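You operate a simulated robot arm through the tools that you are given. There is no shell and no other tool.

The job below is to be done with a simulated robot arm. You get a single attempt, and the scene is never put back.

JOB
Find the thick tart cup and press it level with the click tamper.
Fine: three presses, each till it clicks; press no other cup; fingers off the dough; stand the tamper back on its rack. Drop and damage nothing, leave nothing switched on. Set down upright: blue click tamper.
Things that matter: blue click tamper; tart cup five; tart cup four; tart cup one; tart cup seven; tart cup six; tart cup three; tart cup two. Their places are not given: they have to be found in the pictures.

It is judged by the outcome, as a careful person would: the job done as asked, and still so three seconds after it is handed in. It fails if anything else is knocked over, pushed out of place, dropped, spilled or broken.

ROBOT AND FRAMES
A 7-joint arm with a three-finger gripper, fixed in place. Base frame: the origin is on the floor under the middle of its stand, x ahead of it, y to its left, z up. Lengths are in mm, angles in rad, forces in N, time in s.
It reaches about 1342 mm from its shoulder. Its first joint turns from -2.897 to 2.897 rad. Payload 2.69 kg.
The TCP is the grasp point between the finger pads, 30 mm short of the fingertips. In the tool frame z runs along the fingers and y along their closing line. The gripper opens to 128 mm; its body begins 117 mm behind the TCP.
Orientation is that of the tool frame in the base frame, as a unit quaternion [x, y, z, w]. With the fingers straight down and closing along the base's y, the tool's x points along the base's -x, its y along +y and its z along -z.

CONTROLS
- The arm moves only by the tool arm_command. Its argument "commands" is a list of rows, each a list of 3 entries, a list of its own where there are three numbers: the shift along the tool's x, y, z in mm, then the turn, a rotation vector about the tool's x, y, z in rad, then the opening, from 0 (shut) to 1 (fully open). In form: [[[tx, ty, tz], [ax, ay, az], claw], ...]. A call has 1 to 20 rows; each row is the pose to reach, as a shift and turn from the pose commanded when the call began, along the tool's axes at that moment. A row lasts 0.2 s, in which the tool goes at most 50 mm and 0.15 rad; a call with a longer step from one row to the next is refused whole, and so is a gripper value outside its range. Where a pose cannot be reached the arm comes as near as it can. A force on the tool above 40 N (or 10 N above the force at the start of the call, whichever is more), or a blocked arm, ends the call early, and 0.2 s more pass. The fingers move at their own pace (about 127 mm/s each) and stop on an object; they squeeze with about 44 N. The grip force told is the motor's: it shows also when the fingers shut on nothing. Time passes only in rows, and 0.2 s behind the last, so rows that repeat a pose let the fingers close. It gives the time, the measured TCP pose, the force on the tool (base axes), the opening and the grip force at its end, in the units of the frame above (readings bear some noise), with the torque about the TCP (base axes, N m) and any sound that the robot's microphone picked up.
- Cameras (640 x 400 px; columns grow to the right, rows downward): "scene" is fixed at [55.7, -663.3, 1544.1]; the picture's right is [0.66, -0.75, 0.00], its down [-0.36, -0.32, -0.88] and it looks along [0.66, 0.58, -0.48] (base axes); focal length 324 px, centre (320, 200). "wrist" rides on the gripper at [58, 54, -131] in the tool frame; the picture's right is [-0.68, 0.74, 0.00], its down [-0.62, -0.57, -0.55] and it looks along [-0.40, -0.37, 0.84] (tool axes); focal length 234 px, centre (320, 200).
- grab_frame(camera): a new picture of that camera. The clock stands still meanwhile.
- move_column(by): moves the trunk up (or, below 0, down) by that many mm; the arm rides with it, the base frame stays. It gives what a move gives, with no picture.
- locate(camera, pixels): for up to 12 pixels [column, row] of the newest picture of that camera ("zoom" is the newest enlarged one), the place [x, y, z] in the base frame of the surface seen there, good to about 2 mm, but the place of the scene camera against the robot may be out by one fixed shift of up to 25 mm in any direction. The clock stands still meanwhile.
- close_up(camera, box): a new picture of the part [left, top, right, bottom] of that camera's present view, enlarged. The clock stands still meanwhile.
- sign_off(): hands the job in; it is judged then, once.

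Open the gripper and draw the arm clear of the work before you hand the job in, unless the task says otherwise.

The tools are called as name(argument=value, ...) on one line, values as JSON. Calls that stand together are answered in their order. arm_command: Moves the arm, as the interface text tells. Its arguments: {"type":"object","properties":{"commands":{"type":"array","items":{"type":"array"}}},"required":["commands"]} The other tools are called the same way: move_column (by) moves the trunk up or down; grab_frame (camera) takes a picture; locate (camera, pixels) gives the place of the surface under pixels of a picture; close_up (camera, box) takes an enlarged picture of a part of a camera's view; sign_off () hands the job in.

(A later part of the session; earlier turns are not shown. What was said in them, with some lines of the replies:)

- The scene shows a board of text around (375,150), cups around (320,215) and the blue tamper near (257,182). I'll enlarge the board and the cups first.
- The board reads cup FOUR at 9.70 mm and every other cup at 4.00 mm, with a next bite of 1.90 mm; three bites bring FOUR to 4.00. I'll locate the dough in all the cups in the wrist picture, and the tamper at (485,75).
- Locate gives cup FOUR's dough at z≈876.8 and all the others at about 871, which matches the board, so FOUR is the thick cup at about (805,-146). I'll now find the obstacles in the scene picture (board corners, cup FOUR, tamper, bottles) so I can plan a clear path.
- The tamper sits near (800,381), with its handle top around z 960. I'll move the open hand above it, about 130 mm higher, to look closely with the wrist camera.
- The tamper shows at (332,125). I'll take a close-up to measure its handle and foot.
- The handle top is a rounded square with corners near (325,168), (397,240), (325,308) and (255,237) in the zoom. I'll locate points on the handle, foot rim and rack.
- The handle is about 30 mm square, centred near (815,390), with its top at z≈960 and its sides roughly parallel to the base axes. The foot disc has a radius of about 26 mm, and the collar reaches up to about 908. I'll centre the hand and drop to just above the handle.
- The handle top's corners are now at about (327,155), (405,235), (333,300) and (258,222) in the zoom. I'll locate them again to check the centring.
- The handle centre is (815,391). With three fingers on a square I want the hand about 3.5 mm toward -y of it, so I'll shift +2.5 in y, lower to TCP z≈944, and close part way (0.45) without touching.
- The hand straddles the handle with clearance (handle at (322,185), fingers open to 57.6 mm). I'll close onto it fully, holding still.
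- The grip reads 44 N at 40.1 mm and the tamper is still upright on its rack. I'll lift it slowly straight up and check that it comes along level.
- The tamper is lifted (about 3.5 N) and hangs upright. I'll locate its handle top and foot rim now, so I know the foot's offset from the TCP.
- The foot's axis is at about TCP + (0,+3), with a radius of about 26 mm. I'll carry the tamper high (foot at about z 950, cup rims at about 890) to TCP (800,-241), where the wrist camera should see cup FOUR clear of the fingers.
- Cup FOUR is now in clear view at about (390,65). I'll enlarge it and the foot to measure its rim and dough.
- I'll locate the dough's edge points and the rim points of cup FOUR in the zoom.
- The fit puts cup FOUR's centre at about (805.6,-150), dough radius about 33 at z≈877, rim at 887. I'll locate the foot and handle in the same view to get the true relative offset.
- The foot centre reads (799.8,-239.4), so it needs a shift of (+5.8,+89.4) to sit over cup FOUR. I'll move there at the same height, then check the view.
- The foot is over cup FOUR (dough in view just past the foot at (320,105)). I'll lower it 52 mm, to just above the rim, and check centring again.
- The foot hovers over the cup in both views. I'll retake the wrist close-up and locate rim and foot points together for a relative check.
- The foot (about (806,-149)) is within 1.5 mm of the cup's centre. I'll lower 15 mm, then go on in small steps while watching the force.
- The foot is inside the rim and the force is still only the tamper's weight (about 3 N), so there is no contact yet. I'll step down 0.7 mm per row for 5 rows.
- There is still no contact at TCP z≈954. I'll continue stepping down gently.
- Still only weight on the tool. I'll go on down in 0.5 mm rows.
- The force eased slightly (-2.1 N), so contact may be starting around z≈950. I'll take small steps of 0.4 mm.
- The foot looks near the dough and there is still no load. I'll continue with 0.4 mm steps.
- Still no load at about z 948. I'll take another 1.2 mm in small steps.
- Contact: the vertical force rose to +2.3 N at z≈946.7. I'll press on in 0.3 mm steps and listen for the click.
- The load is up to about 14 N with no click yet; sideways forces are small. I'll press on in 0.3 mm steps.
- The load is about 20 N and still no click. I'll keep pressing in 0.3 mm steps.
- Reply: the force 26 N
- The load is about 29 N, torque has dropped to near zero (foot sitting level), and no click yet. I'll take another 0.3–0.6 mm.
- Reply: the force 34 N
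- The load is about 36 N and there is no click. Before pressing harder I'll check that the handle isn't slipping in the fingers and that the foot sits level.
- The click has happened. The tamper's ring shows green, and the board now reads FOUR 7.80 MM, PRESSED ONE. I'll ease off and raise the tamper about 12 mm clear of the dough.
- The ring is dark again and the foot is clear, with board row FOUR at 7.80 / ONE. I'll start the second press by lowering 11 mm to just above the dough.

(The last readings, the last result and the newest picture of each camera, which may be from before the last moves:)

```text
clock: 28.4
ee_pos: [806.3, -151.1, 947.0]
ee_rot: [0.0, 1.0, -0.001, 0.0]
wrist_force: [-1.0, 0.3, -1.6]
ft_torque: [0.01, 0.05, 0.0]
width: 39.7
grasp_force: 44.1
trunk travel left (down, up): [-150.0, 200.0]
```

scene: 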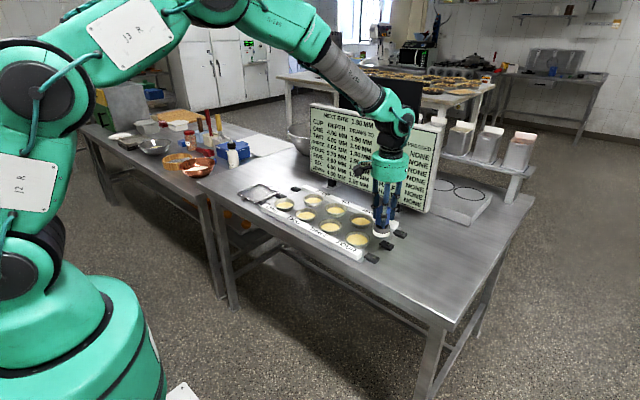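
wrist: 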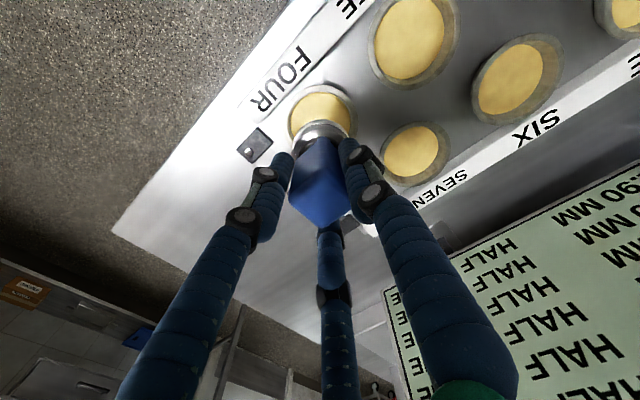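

There is no load yet at commanded z≈946. I'll press down in 0.4 mm steps.

arm_command(commands=[[[0, 0, 0.4], [0, 0, 0], 0], [[0, 0, 0.8], [0, 0, 0], 0]])

```text
clock: 29.0
ee_pos: [805.9, -152.2, 946.8]
ee_rot: [0.0, 1.0, 0.0, 0.0]
wrist_force: [-1.1, -1.6, 1.3]
ft_torque: [-0.07, 0.19, 0.04]
width: 40.1
grasp_force: 44.3
trunk travel left (down, up): [-150.0, 200.0]
```

Contact again (+1.3 N). I'll continue pressing in 0.4 mm steps.

arm_command(commands=[[[0, 0, 0.4], [0, 0, 0], 0], [[0, 0, 0.8], [0, 0, 0], 0]])

close_up(camera="scene", box=[310, 190, 390, 260])

```text
clock: 29.6
ee_pos: [805.8, -151.6, 946.5]
ee_rot: [0.0, 1.0, 0.0, 0.0]
wrist_force: [-1.0, -1.2, 10.0]
ft_torque: [-0.05, 0.14, 0.0]
width: 40.2
grasp_force: 44.4
trunk travel left (down, up): [-150.0, 200.0]
```

```text
5.71 times, centred on (350, 225) of scene
```

zoom: 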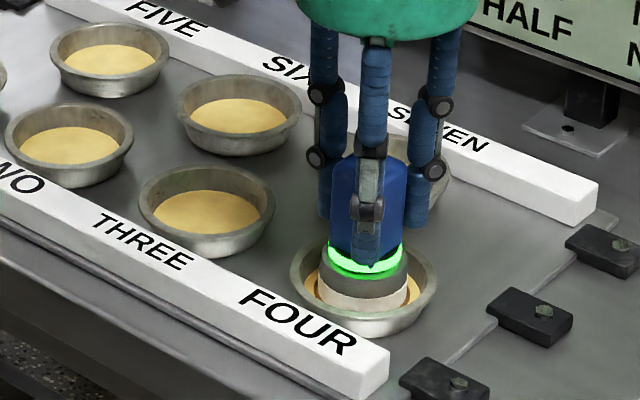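

The ring is green again at about 13 N. I'll check the board for the count before doing anything else.

close_up(camera="scene", box=[300, 95, 450, 215])

close_up(camera="wrist", box=[240, 60, 400, 240])

```text
3.33 times, centred on (375, 155) of scene
```

zoom: 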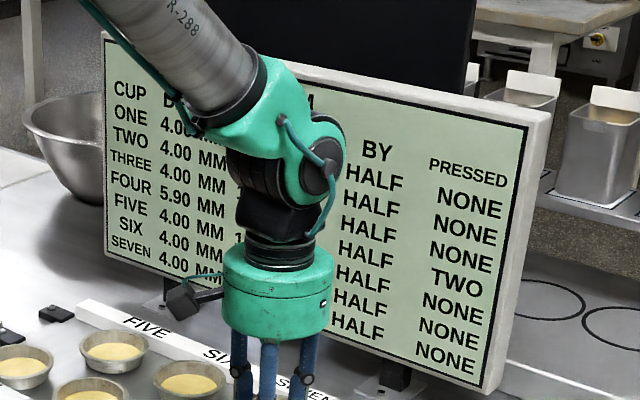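

```text
2.22 times, centred on (320, 150) of wrist
```

zoom: 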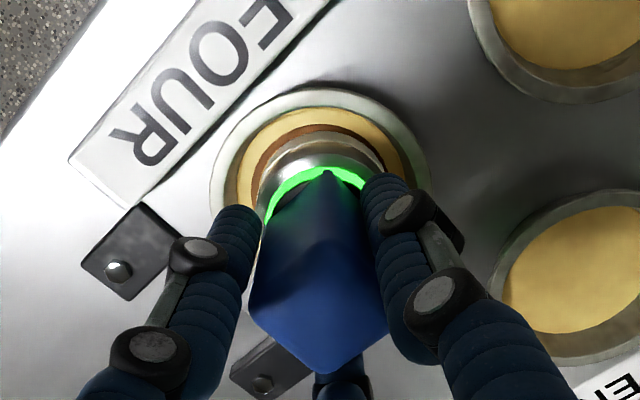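

The board now reads FOUR 5.90 MM, PRESSED TWO. I'll raise the tamper clear again.

arm_command(commands=[[[0, 0, -1], [0, 0, 0], 0], [[0, 0, -2.5], [0, 0, 0], 0], [[0, 0, -5], [0, 0, 0], 0], [[0, 0, -9], [0, 0, 0], 0], [[0, 0, -13], [0, 0, 0], 0], [[0, 0, -13], [0, 0, 0], 0], [[0, 0, -13], [0, 0, 0], 0]])

close_up(camera="scene", box=[310, 190, 390, 260])

close_up(camera="scene", box=[300, 95, 450, 215])

```text
clock: 31.2
ee_pos: [807.0, -152.1, 958.0]
ee_rot: [0.0, 1.0, 0.0, 0.001]
wrist_force: [-0.2, 0.4, -2.9]
ft_torque: [0.01, -0.01, -0.03]
width: 39.7
grasp_force: 43.9
trunk travel left (down, up): [-150.0, 200.0]
```

```text
5.71 times, centred on (350, 225) of scene
```

zoom: 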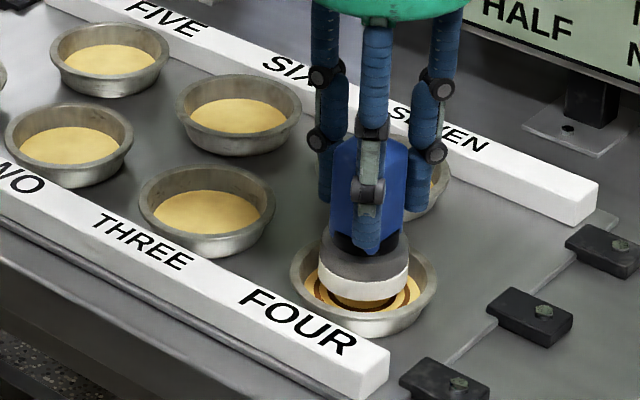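

```text
3.33 times, centred on (375, 155) of scene
```

zoom: 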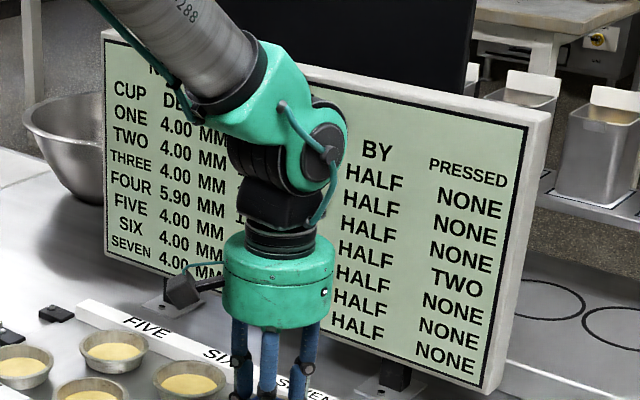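

The foot is clear, the ring dark, and the board reads 5.90 / TWO. I'll begin the third press by lowering 11.5 mm to just above the dough.

arm_command(commands=[[[0, 0, 4], [0, 0, 0], 0], [[0, 0, 8], [0, 0, 0], 0], [[0, 0, 10], [0, 0, 0], 0], [[0, 0, 11], [0, 0, 0], 0], [[0, 0, 11.5], [0, 0, 0], 0]])

close_up(camera="scene", box=[310, 190, 390, 260])

```text
clock: 32.4
ee_pos: [806.1, -151.4, 946.1]
ee_rot: [0.0, 1.0, 0.0, -0.001]
wrist_force: [-0.3, 0.5, -1.7]
ft_torque: [0.03, -0.02, 0.01]
width: 40.0
grasp_force: 44.1
trunk travel left (down, up): [-150.0, 200.0]
```

```text
5.71 times, centred on (350, 225) of scene
```

zoom: 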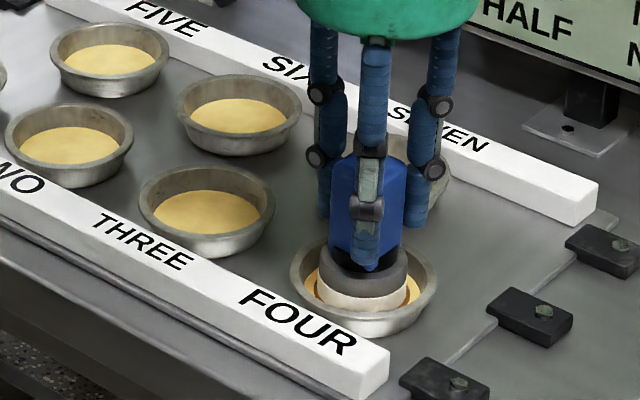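

There is no load and the ring is dark. I'll step down 0.4 mm per row.

arm_command(commands=[[[0, 0, 0.4], [0, 0, 0], 0], [[0, 0, 0.8], [0, 0, 0], 0]])

close_up(camera="scene", box=[310, 190, 390, 260])

```text
clock: 33.0
ee_pos: [804.9, -152.0, 946.2]
ee_rot: [-0.001, 1.0, 0.0, 0.0]
wrist_force: [-0.2, 3.2, 3.5]
ft_torque: [0.17, 0.05, -0.01]
width: 39.9
grasp_force: 43.9
trunk travel left (down, up): [-150.0, 200.0]
```

```text
5.71 times, centred on (350, 225) of scene
```

zoom: 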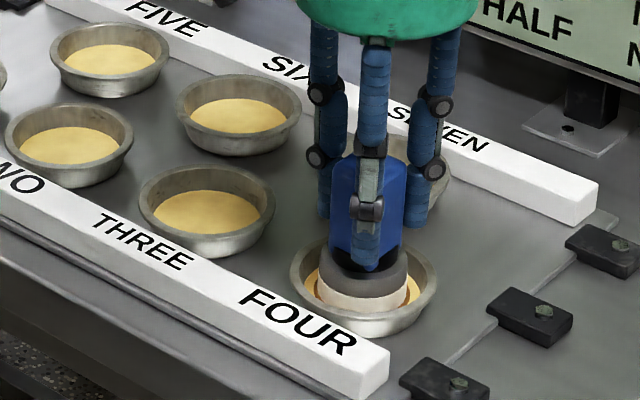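

Contact is made at about 6.5 N and the ring is still dark. I'll take another 0.4 mm.

arm_command(commands=[[[0, 0, 0.4], [0, 0, 0], 0]])

close_up(camera="scene", box=[310, 190, 390, 260])

```text
clock: 33.4
ee_pos: [806.3, -150.9, 946.4]
ee_rot: [-0.001, 1.0, 0.0, 0.001]
wrist_force: [-0.2, 3.4, 8.1]
ft_torque: [0.21, 0.08, -0.01]
width: 40.0
grasp_force: 44.1
trunk travel left (down, up): [-150.0, 200.0]
```

```text
5.71 times, centred on (350, 225) of scene
```

zoom: 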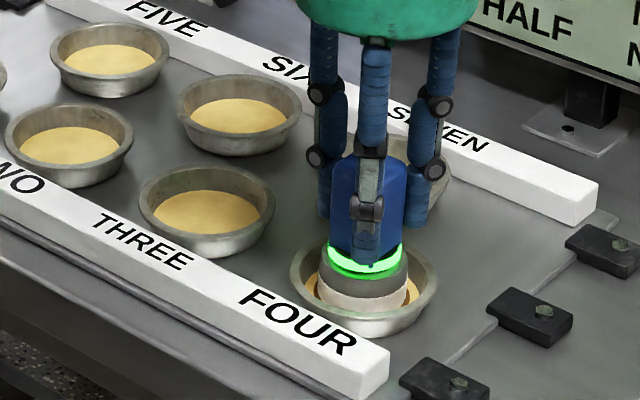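

The ring turned green. I'll check the board for the third count.

close_up(camera="scene", box=[300, 95, 450, 215])

```text
3.33 times, centred on (375, 155) of scene
```

zoom: 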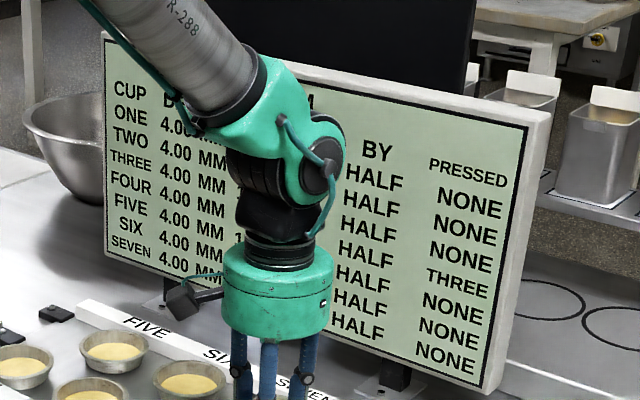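

The board reads FOUR 4.00 MM, PRESSED THREE, so the pressing is done. I'll lift the tamper straight up out of the cup by 80 mm.

arm_command(commands=[[[0, 0, -1], [0, 0, 0], 0], [[0, 0, -2.5], [0, 0, 0], 0], [[0, 0, -5], [0, 0, 0], 0], [[0, 0, -10], [0, 0, 0], 0], [[0, 0, -18], [0, 0, 0], 0], [[0, 0, -30], [0, 0, 0], 0], [[0, 0, -45], [0, 0, 0], 0], [[0, 0, -60], [0, 0, 0], 0], [[0, 0, -75], [0, 0, 0], 0], [[0, 0, -80], [0, 0, 0], 0], [[0, 0, -80], [0, 0, 0], 0]])

close_up(camera="scene", box=[310, 170, 410, 260])

close_up(camera="wrist", box=[240, 60, 400, 240])

```text
clock: 35.8
ee_pos: [806.9, -150.9, 1026.7]
ee_rot: [0.0, 1.0, 0.001, 0.0]
wrist_force: [0.0, 0.4, -3.2]
ft_torque: [-0.02, 0.0, -0.01]
width: 40.0
grasp_force: 43.9
trunk travel left (down, up): [-150.0, 200.0]
```

```text
4.44 times, centred on (360, 215) of scene
```

zoom: 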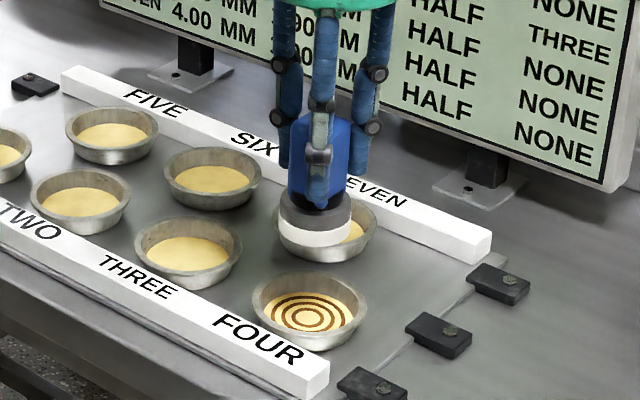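

```text
2.22 times, centred on (320, 150) of wrist
```

zoom: 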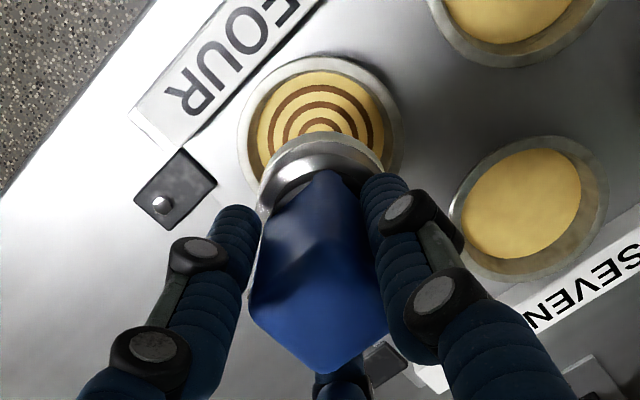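

Cup FOUR shows three-ring marks, the other cups are untouched, and the ring is dark. I'll check whether the tamper shifted or tilted in the grip before returning it.

close_up(camera="wrist", box=[240, 90, 400, 240])

locate(camera="zoom", pixels=[[323, 230], [392, 300], [325, 362], [245, 285], [320, 290], [325, 128], [248, 140], [268, 108], [315, 82], [370, 98], [395, 120], [345, 87]])

```text
2.67 times, centred on (320, 165) of wrist
```

zoom: 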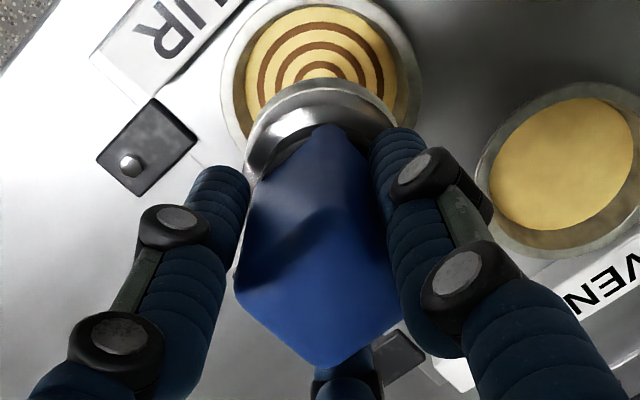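

```text
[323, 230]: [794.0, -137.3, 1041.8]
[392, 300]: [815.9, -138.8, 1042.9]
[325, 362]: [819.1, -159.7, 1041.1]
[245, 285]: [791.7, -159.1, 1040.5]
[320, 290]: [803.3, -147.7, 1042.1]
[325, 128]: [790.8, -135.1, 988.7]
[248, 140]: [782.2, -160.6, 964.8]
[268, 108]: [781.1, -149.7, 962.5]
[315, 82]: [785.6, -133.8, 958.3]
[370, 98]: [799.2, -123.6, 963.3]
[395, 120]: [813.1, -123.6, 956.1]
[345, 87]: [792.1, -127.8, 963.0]
```

The tamper's position in the grip is unchanged (handle top about 17 mm above the TCP, same as before). I'll carry it back at this height to above the rack, (+9.2,+539.6) in base x and y.

arm_command(commands=[[[0, 12, 0], [0, 0, 0], 0], [[0, 35, 0], [0, 0, 0], 0], [[-1, 70, 0], [0, 0, 0], 0], [[-2, 105, 0], [0, 0, 0], 0], [[-3, 140, 0], [0, 0, 0], 0], [[-3.5, 175, 0], [0, 0, 0], 0], [[-4, 210, 0], [0, 0, 0], 0], [[-4.5, 245, 0], [0, 0, 0], 0], [[-5, 280, 0], [0, 0, 0], 0], [[-5.5, 315, 0], [0, 0, 0], 0], [[-6, 350, 0], [0, 0, 0], 0], [[-6.5, 385, 0], [0, 0, 0], 0], [[-7, 420, 0], [0, 0, 0], 0], [[-7.5, 455, 0], [0, 0, 0], 0], [[-8, 490, 0], [0, 0, 0], 0], [[-8.6, 520, 0], [0, 0, 0], 0], [[-9.2, 535, 0], [0, 0, 0], 0], [[-9.2, 539.6, 0], [0, 0, 0], 0], [[-9.2, 539.6, 0], [0, 0, 0], 0], [[-9.2, 539.6, 0], [0, 0, 0], 0]])

grab_frame(camera="scene")

close_up(camera="wrist", box=[240, 30, 400, 190])

```text
clock: 40.0
ee_pos: [816.4, 389.6, 1024.7]
ee_rot: [0.0, 1.0, -0.001, 0.0]
wrist_force: [0.2, -0.2, -3.0]
ft_torque: [-0.01, 0.01, 0.01]
width: 40.1
grasp_force: 44.4
trunk travel left (down, up): [-150.0, 200.0]
```

```text
taken
```

scene: 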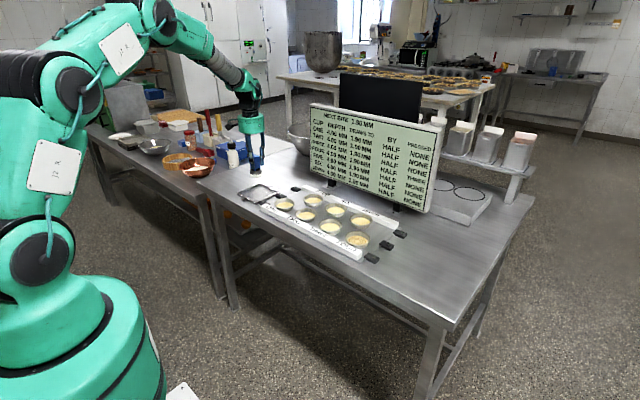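

```text
2.50 times, centred on (320, 110) of wrist
```

zoom: 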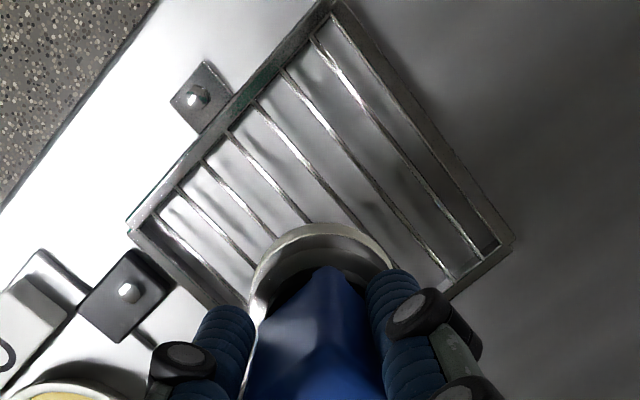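

The tamper is back over the rack. I'll read the whole board now that the arm is off it, and lower 74 mm to just above the rack.

close_up(camera="scene", box=[300, 95, 450, 215])

arm_command(commands=[[[0, 0, 12], [0, 0, 0], 0], [[0, 0, 26], [0, 0, 0], 0], [[0, 0, 40], [0, 0, 0], 0], [[0, 0, 54], [0, 0, 0], 0], [[0, 0, 65], [0, 0, 0], 0], [[0, 0, 71], [0, 0, 0], 0], [[0, 0, 74], [0, 0, 0], 0], [[0, 0, 74], [0, 0, 0], 0]])

close_up(camera="wrist", box=[220, 0, 420, 230])

close_up(camera="scene", box=[226, 150, 296, 210])

```text
3.33 times, centred on (375, 155) of scene
```

zoom: 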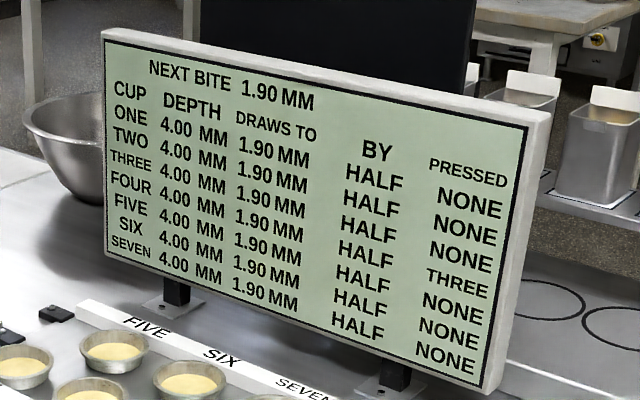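

```text
clock: 41.8
ee_pos: [814.9, 387.7, 950.8]
ee_rot: [0.0, 1.0, 0.0, 0.0]
wrist_force: [0.8, 0.6, -2.7]
ft_torque: [0.0, 0.0, 0.01]
width: 39.8
grasp_force: 43.7
trunk travel left (down, up): [-150.0, 200.0]
```

```text
1.74 times, centred on (320, 115) of wrist
```

zoom: 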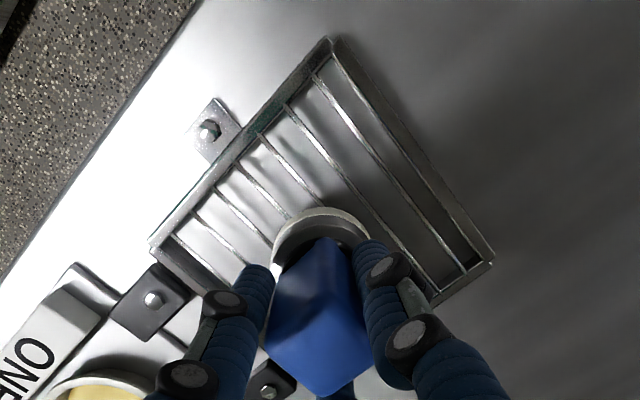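

```text
6.67 times, centred on (261, 180) of scene
```

zoom: 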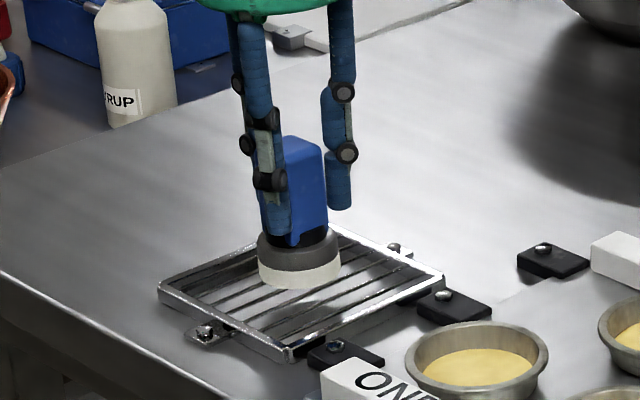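

All cups read 4.00 MM and only FOUR is pressed (THREE). The foot is about 6 mm above the rack bars, so I'll lower 5 mm gently.

arm_command(commands=[[[0, 0, 2], [0, 0, 0], 0], [[0, 0, 3.5], [0, 0, 0], 0], [[0, 0, 5], [0, 0, 0], 0], [[0, 0, 5], [0, 0, 0], 0]])

```text
clock: 42.8
ee_pos: [814.3, 387.1, 945.3]
ee_rot: [0.0, 1.0, 0.0, 0.0]
wrist_force: [1.3, 0.5, -3.7]
ft_torque: [0.0, 0.0, -0.01]
width: 40.0
grasp_force: 44.2
trunk travel left (down, up): [-150.0, 200.0]
```

No contact yet at z≈945.5. I'll take 0.3 mm steps until the weight comes off.

arm_command(commands=[[[0, 0, 0.3], [0, 0, 0], 0], [[0, 0, 0.6], [0, 0, 0], 0], [[0, 0, 0.9], [0, 0, 0], 0]])

```text
clock: 43.6
ee_pos: [816.2, 388.9, 945.6]
ee_rot: [0.001, 1.0, 0.0, 0.0]
wrist_force: [-0.1, -0.4, -3.1]
ft_torque: [-0.01, -0.02, 0.0]
width: 39.8
grasp_force: 43.9
trunk travel left (down, up): [-150.0, 200.0]
```

Still hanging at its full weight (-3.1 N). I'll take a little more.

arm_command(commands=[[[0, 0, 0.3], [0, 0, 0], 0], [[0, 0, 0.6], [0, 0, 0], 0]])

close_up(camera="scene", box=[236, 160, 286, 205])

```text
clock: 44.2
ee_pos: [814.6, 388.7, 944.7]
ee_rot: [0.0, 1.0, 0.0, 0.0]
wrist_force: [-1.5, 1.0, -0.1]
ft_torque: [0.09, 0.03, 0.02]
width: 40.1
grasp_force: 43.8
trunk travel left (down, up): [-150.0, 200.0]
```

```text
8.89 times, centred on (261, 182) of scene
```

zoom: 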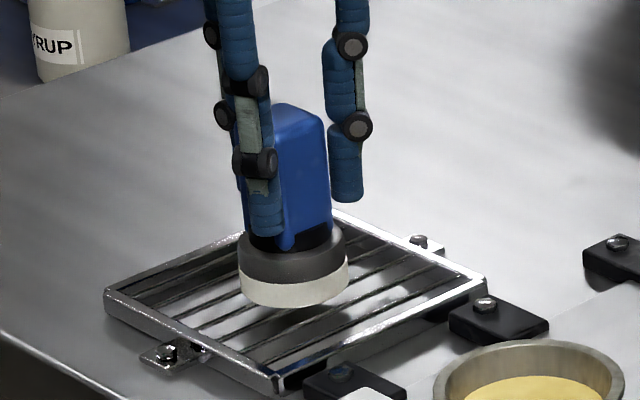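

The weight is now on the rack (force about 0). I'll seat it 0.3 mm more and open the fingers gradually while holding still.

arm_command(commands=[[[0, 0, 0.3], [0, 0, 0], 0], [[0, 0, 0.3], [0, 0, 0], 0.32], [[0, 0, 0.3], [0, 0, 0], 0.34], [[0, 0, 0.3], [0, 0, 0], 0.38], [[0, 0, 0.3], [0, 0, 0], 0.45], [[0, 0, 0.3], [0, 0, 0], 0.55], [[0, 0, 0.3], [0, 0, 0], 0.55]])

close_up(camera="scene", box=[236, 160, 286, 205])

close_up(camera="wrist", box=[220, 50, 420, 230])

```text
clock: 45.8
ee_pos: [815.2, 388.8, 944.5]
ee_rot: [0.0, 1.0, 0.0, 0.0]
wrist_force: [0.2, 0.1, 0.0]
ft_torque: [0.0, 0.02, 0.0]
width: 70.6
grasp_force: 0.1
trunk travel left (down, up): [-150.0, 200.0]
```

```text
8.89 times, centred on (261, 182) of scene
```

zoom: 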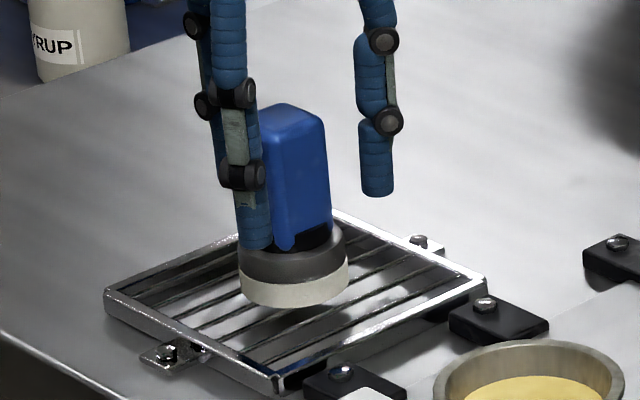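

```text
2.22 times, centred on (320, 140) of wrist
```

zoom: 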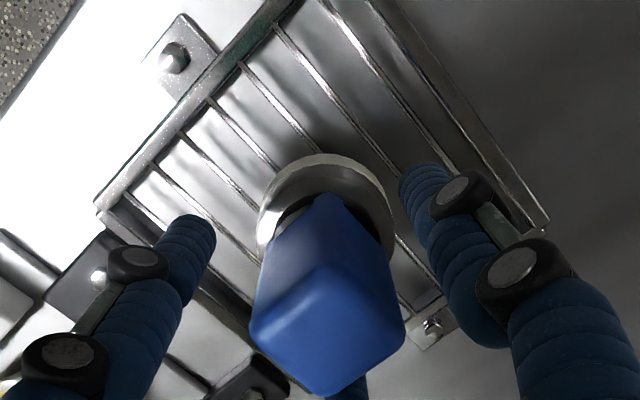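

The tamper stands upright on its rack and the fingers are clear of it (70 mm open). I'll open fully and rise straight up.

arm_command(commands=[[[0, 0, 0], [0, 0, 0], 0.8], [[0, 0, 0], [0, 0, 0], 1], [[0, 0, 0], [0, 0, 0], 1], [[0, 0, -10], [0, 0, 0], 1], [[0, 0, -25], [0, 0, 0], 1], [[0, 0, -45], [0, 0, 0], 1], [[0, 0, -70], [0, 0, 0], 1], [[0, 0, -100], [0, 0, 0], 1], [[0, 0, -130], [0, 0, 0], 1], [[0, 0, -160], [0, 0, 0], 1], [[0, 0, -190], [0, 0, 0], 1], [[0, 0, -190], [0, 0, 0], 1]])

grab_frame(camera="wrist")

close_up(camera="scene", box=[236, 160, 286, 205])

```text
clock: 48.4
ee_pos: [815.1, 387.7, 1134.9]
ee_rot: [-0.001, 1.0, 0.0, 0.0]
wrist_force: [-0.4, -0.3, 0.4]
ft_torque: [0.01, -0.03, 0.03]
width: 128.0
grasp_force: 0.0
trunk travel left (down, up): [-150.0, 200.0]
```

```text
taken
```

wrist: 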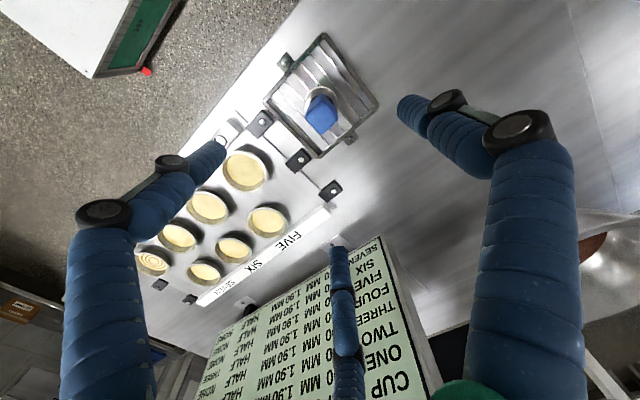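

```text
8.89 times, centred on (261, 182) of scene
```

zoom: 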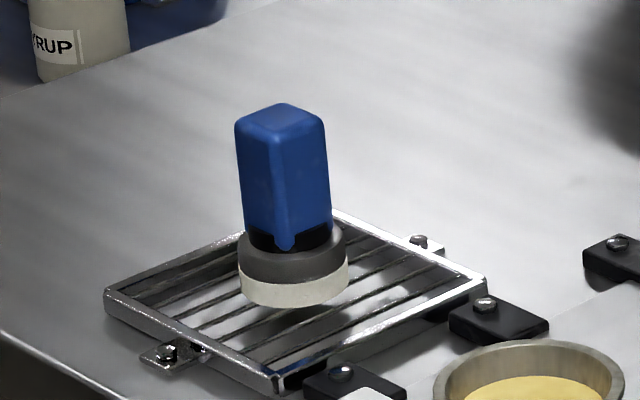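

The tamper stands upright on its rack with its ring dark. I'll draw the arm back to the start position, clear of the work, and do a final check.

arm_command(commands=[[[18, -28, -12], [0, 0, 0], 1], [[36, -56, -24], [0, 0, 0], 1], [[54, -84, -36], [0, 0, 0], 1], [[72, -112, -48], [0, 0, 0], 1], [[90, -140, -60], [0, 0, 0], 1], [[108, -168, -68], [0, 0, 0], 1], [[126, -196, -76], [0, 0, 0], 1], [[140, -212, -76], [0, 0, 0], 1], [[140, -212, -76], [0, 0, 0], 1]])

grab_frame(camera="scene")

close_up(camera="scene", box=[220, 160, 420, 280])

close_up(camera="wrist", box=[200, 30, 520, 290])

close_up(camera="scene", box=[300, 95, 450, 215])

```text
clock: 50.4
ee_pos: [674.3, 176.1, 1210.3]
ee_rot: [0.0, 1.0, 0.0, 0.001]
wrist_force: [0.2, -1.2, 0.3]
ft_torque: [0.0, -0.01, -0.01]
width: 128.0
grasp_force: 0.1
trunk travel left (down, up): [-150.0, 200.0]
```

```text
taken
```

scene: 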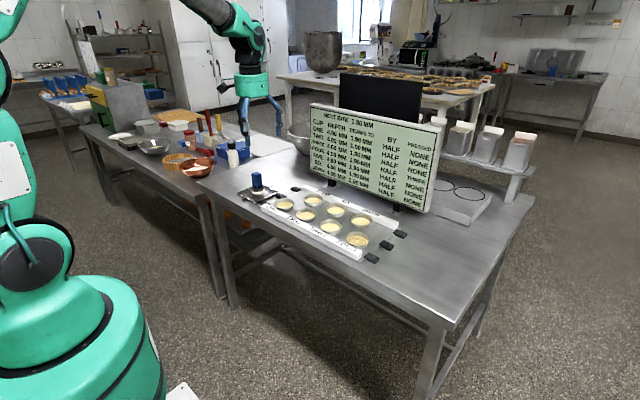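

```text
3.20 times, centred on (320, 220) of scene
```

zoom: 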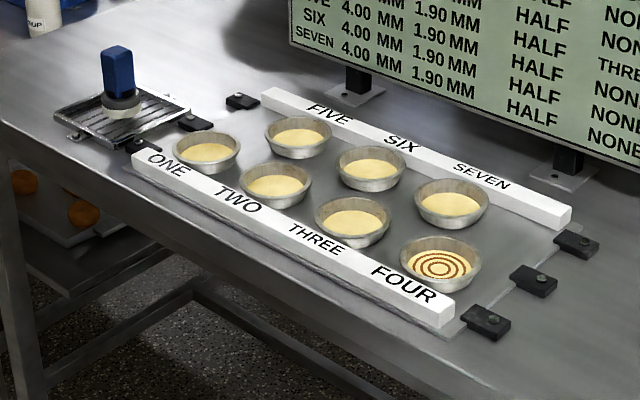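

```text
1.54 times, centred on (360, 160) of wrist
```

zoom: 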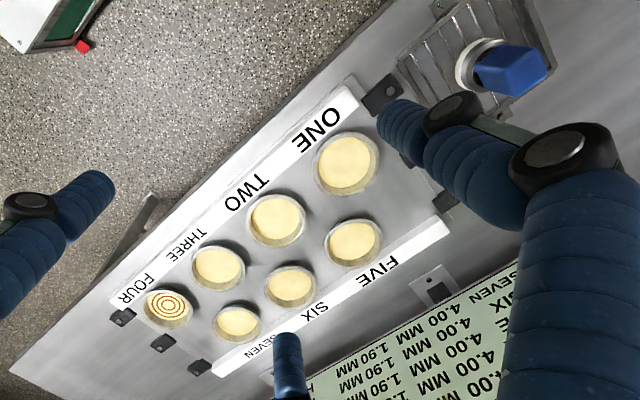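

```text
3.33 times, centred on (375, 155) of scene
```

zoom: 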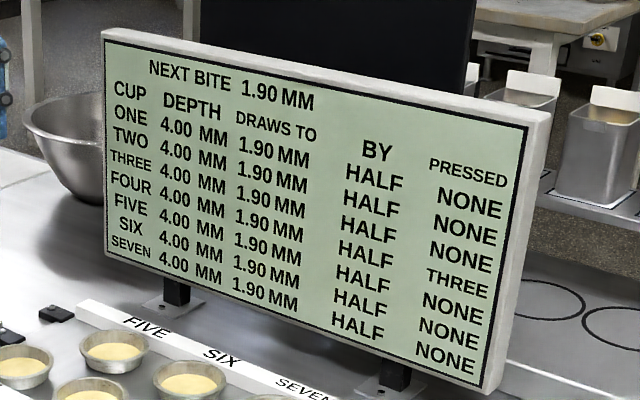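

The final pictures show all cups at 4.00 MM, only FOUR pressed (THREE times), and the tamper upright on its rack with its ring dark. Nothing else has moved, the gripper is open and the arm is clear, so I'm handing the job in.

sign_off()

```text
The job is handed in.
```

Tart cup four was the thick one, at 9.70 mm where every other cup was 4.00 mm. I pressed it three times with the click tamper, and it now reads 4.00 mm like the rest.

- **Presses:** the board counted three presses on cup four and none on any other cup. The microphone reported no clicks, so I went by the tamper's green ring and the board count after each press. The first press went to about 36 N before I saw the ring was green. The later two registered at about 11–13 N.
- **Dough:** the fingers stayed on the tamper's handle and off the dough the whole time.
- **Tamper:** it stands upright on its rack with its ring dark, in the same spot it came from.
- **Everything else:** the final pictures show nothing else moved. The gripper is open and the arm is back at its starting position.
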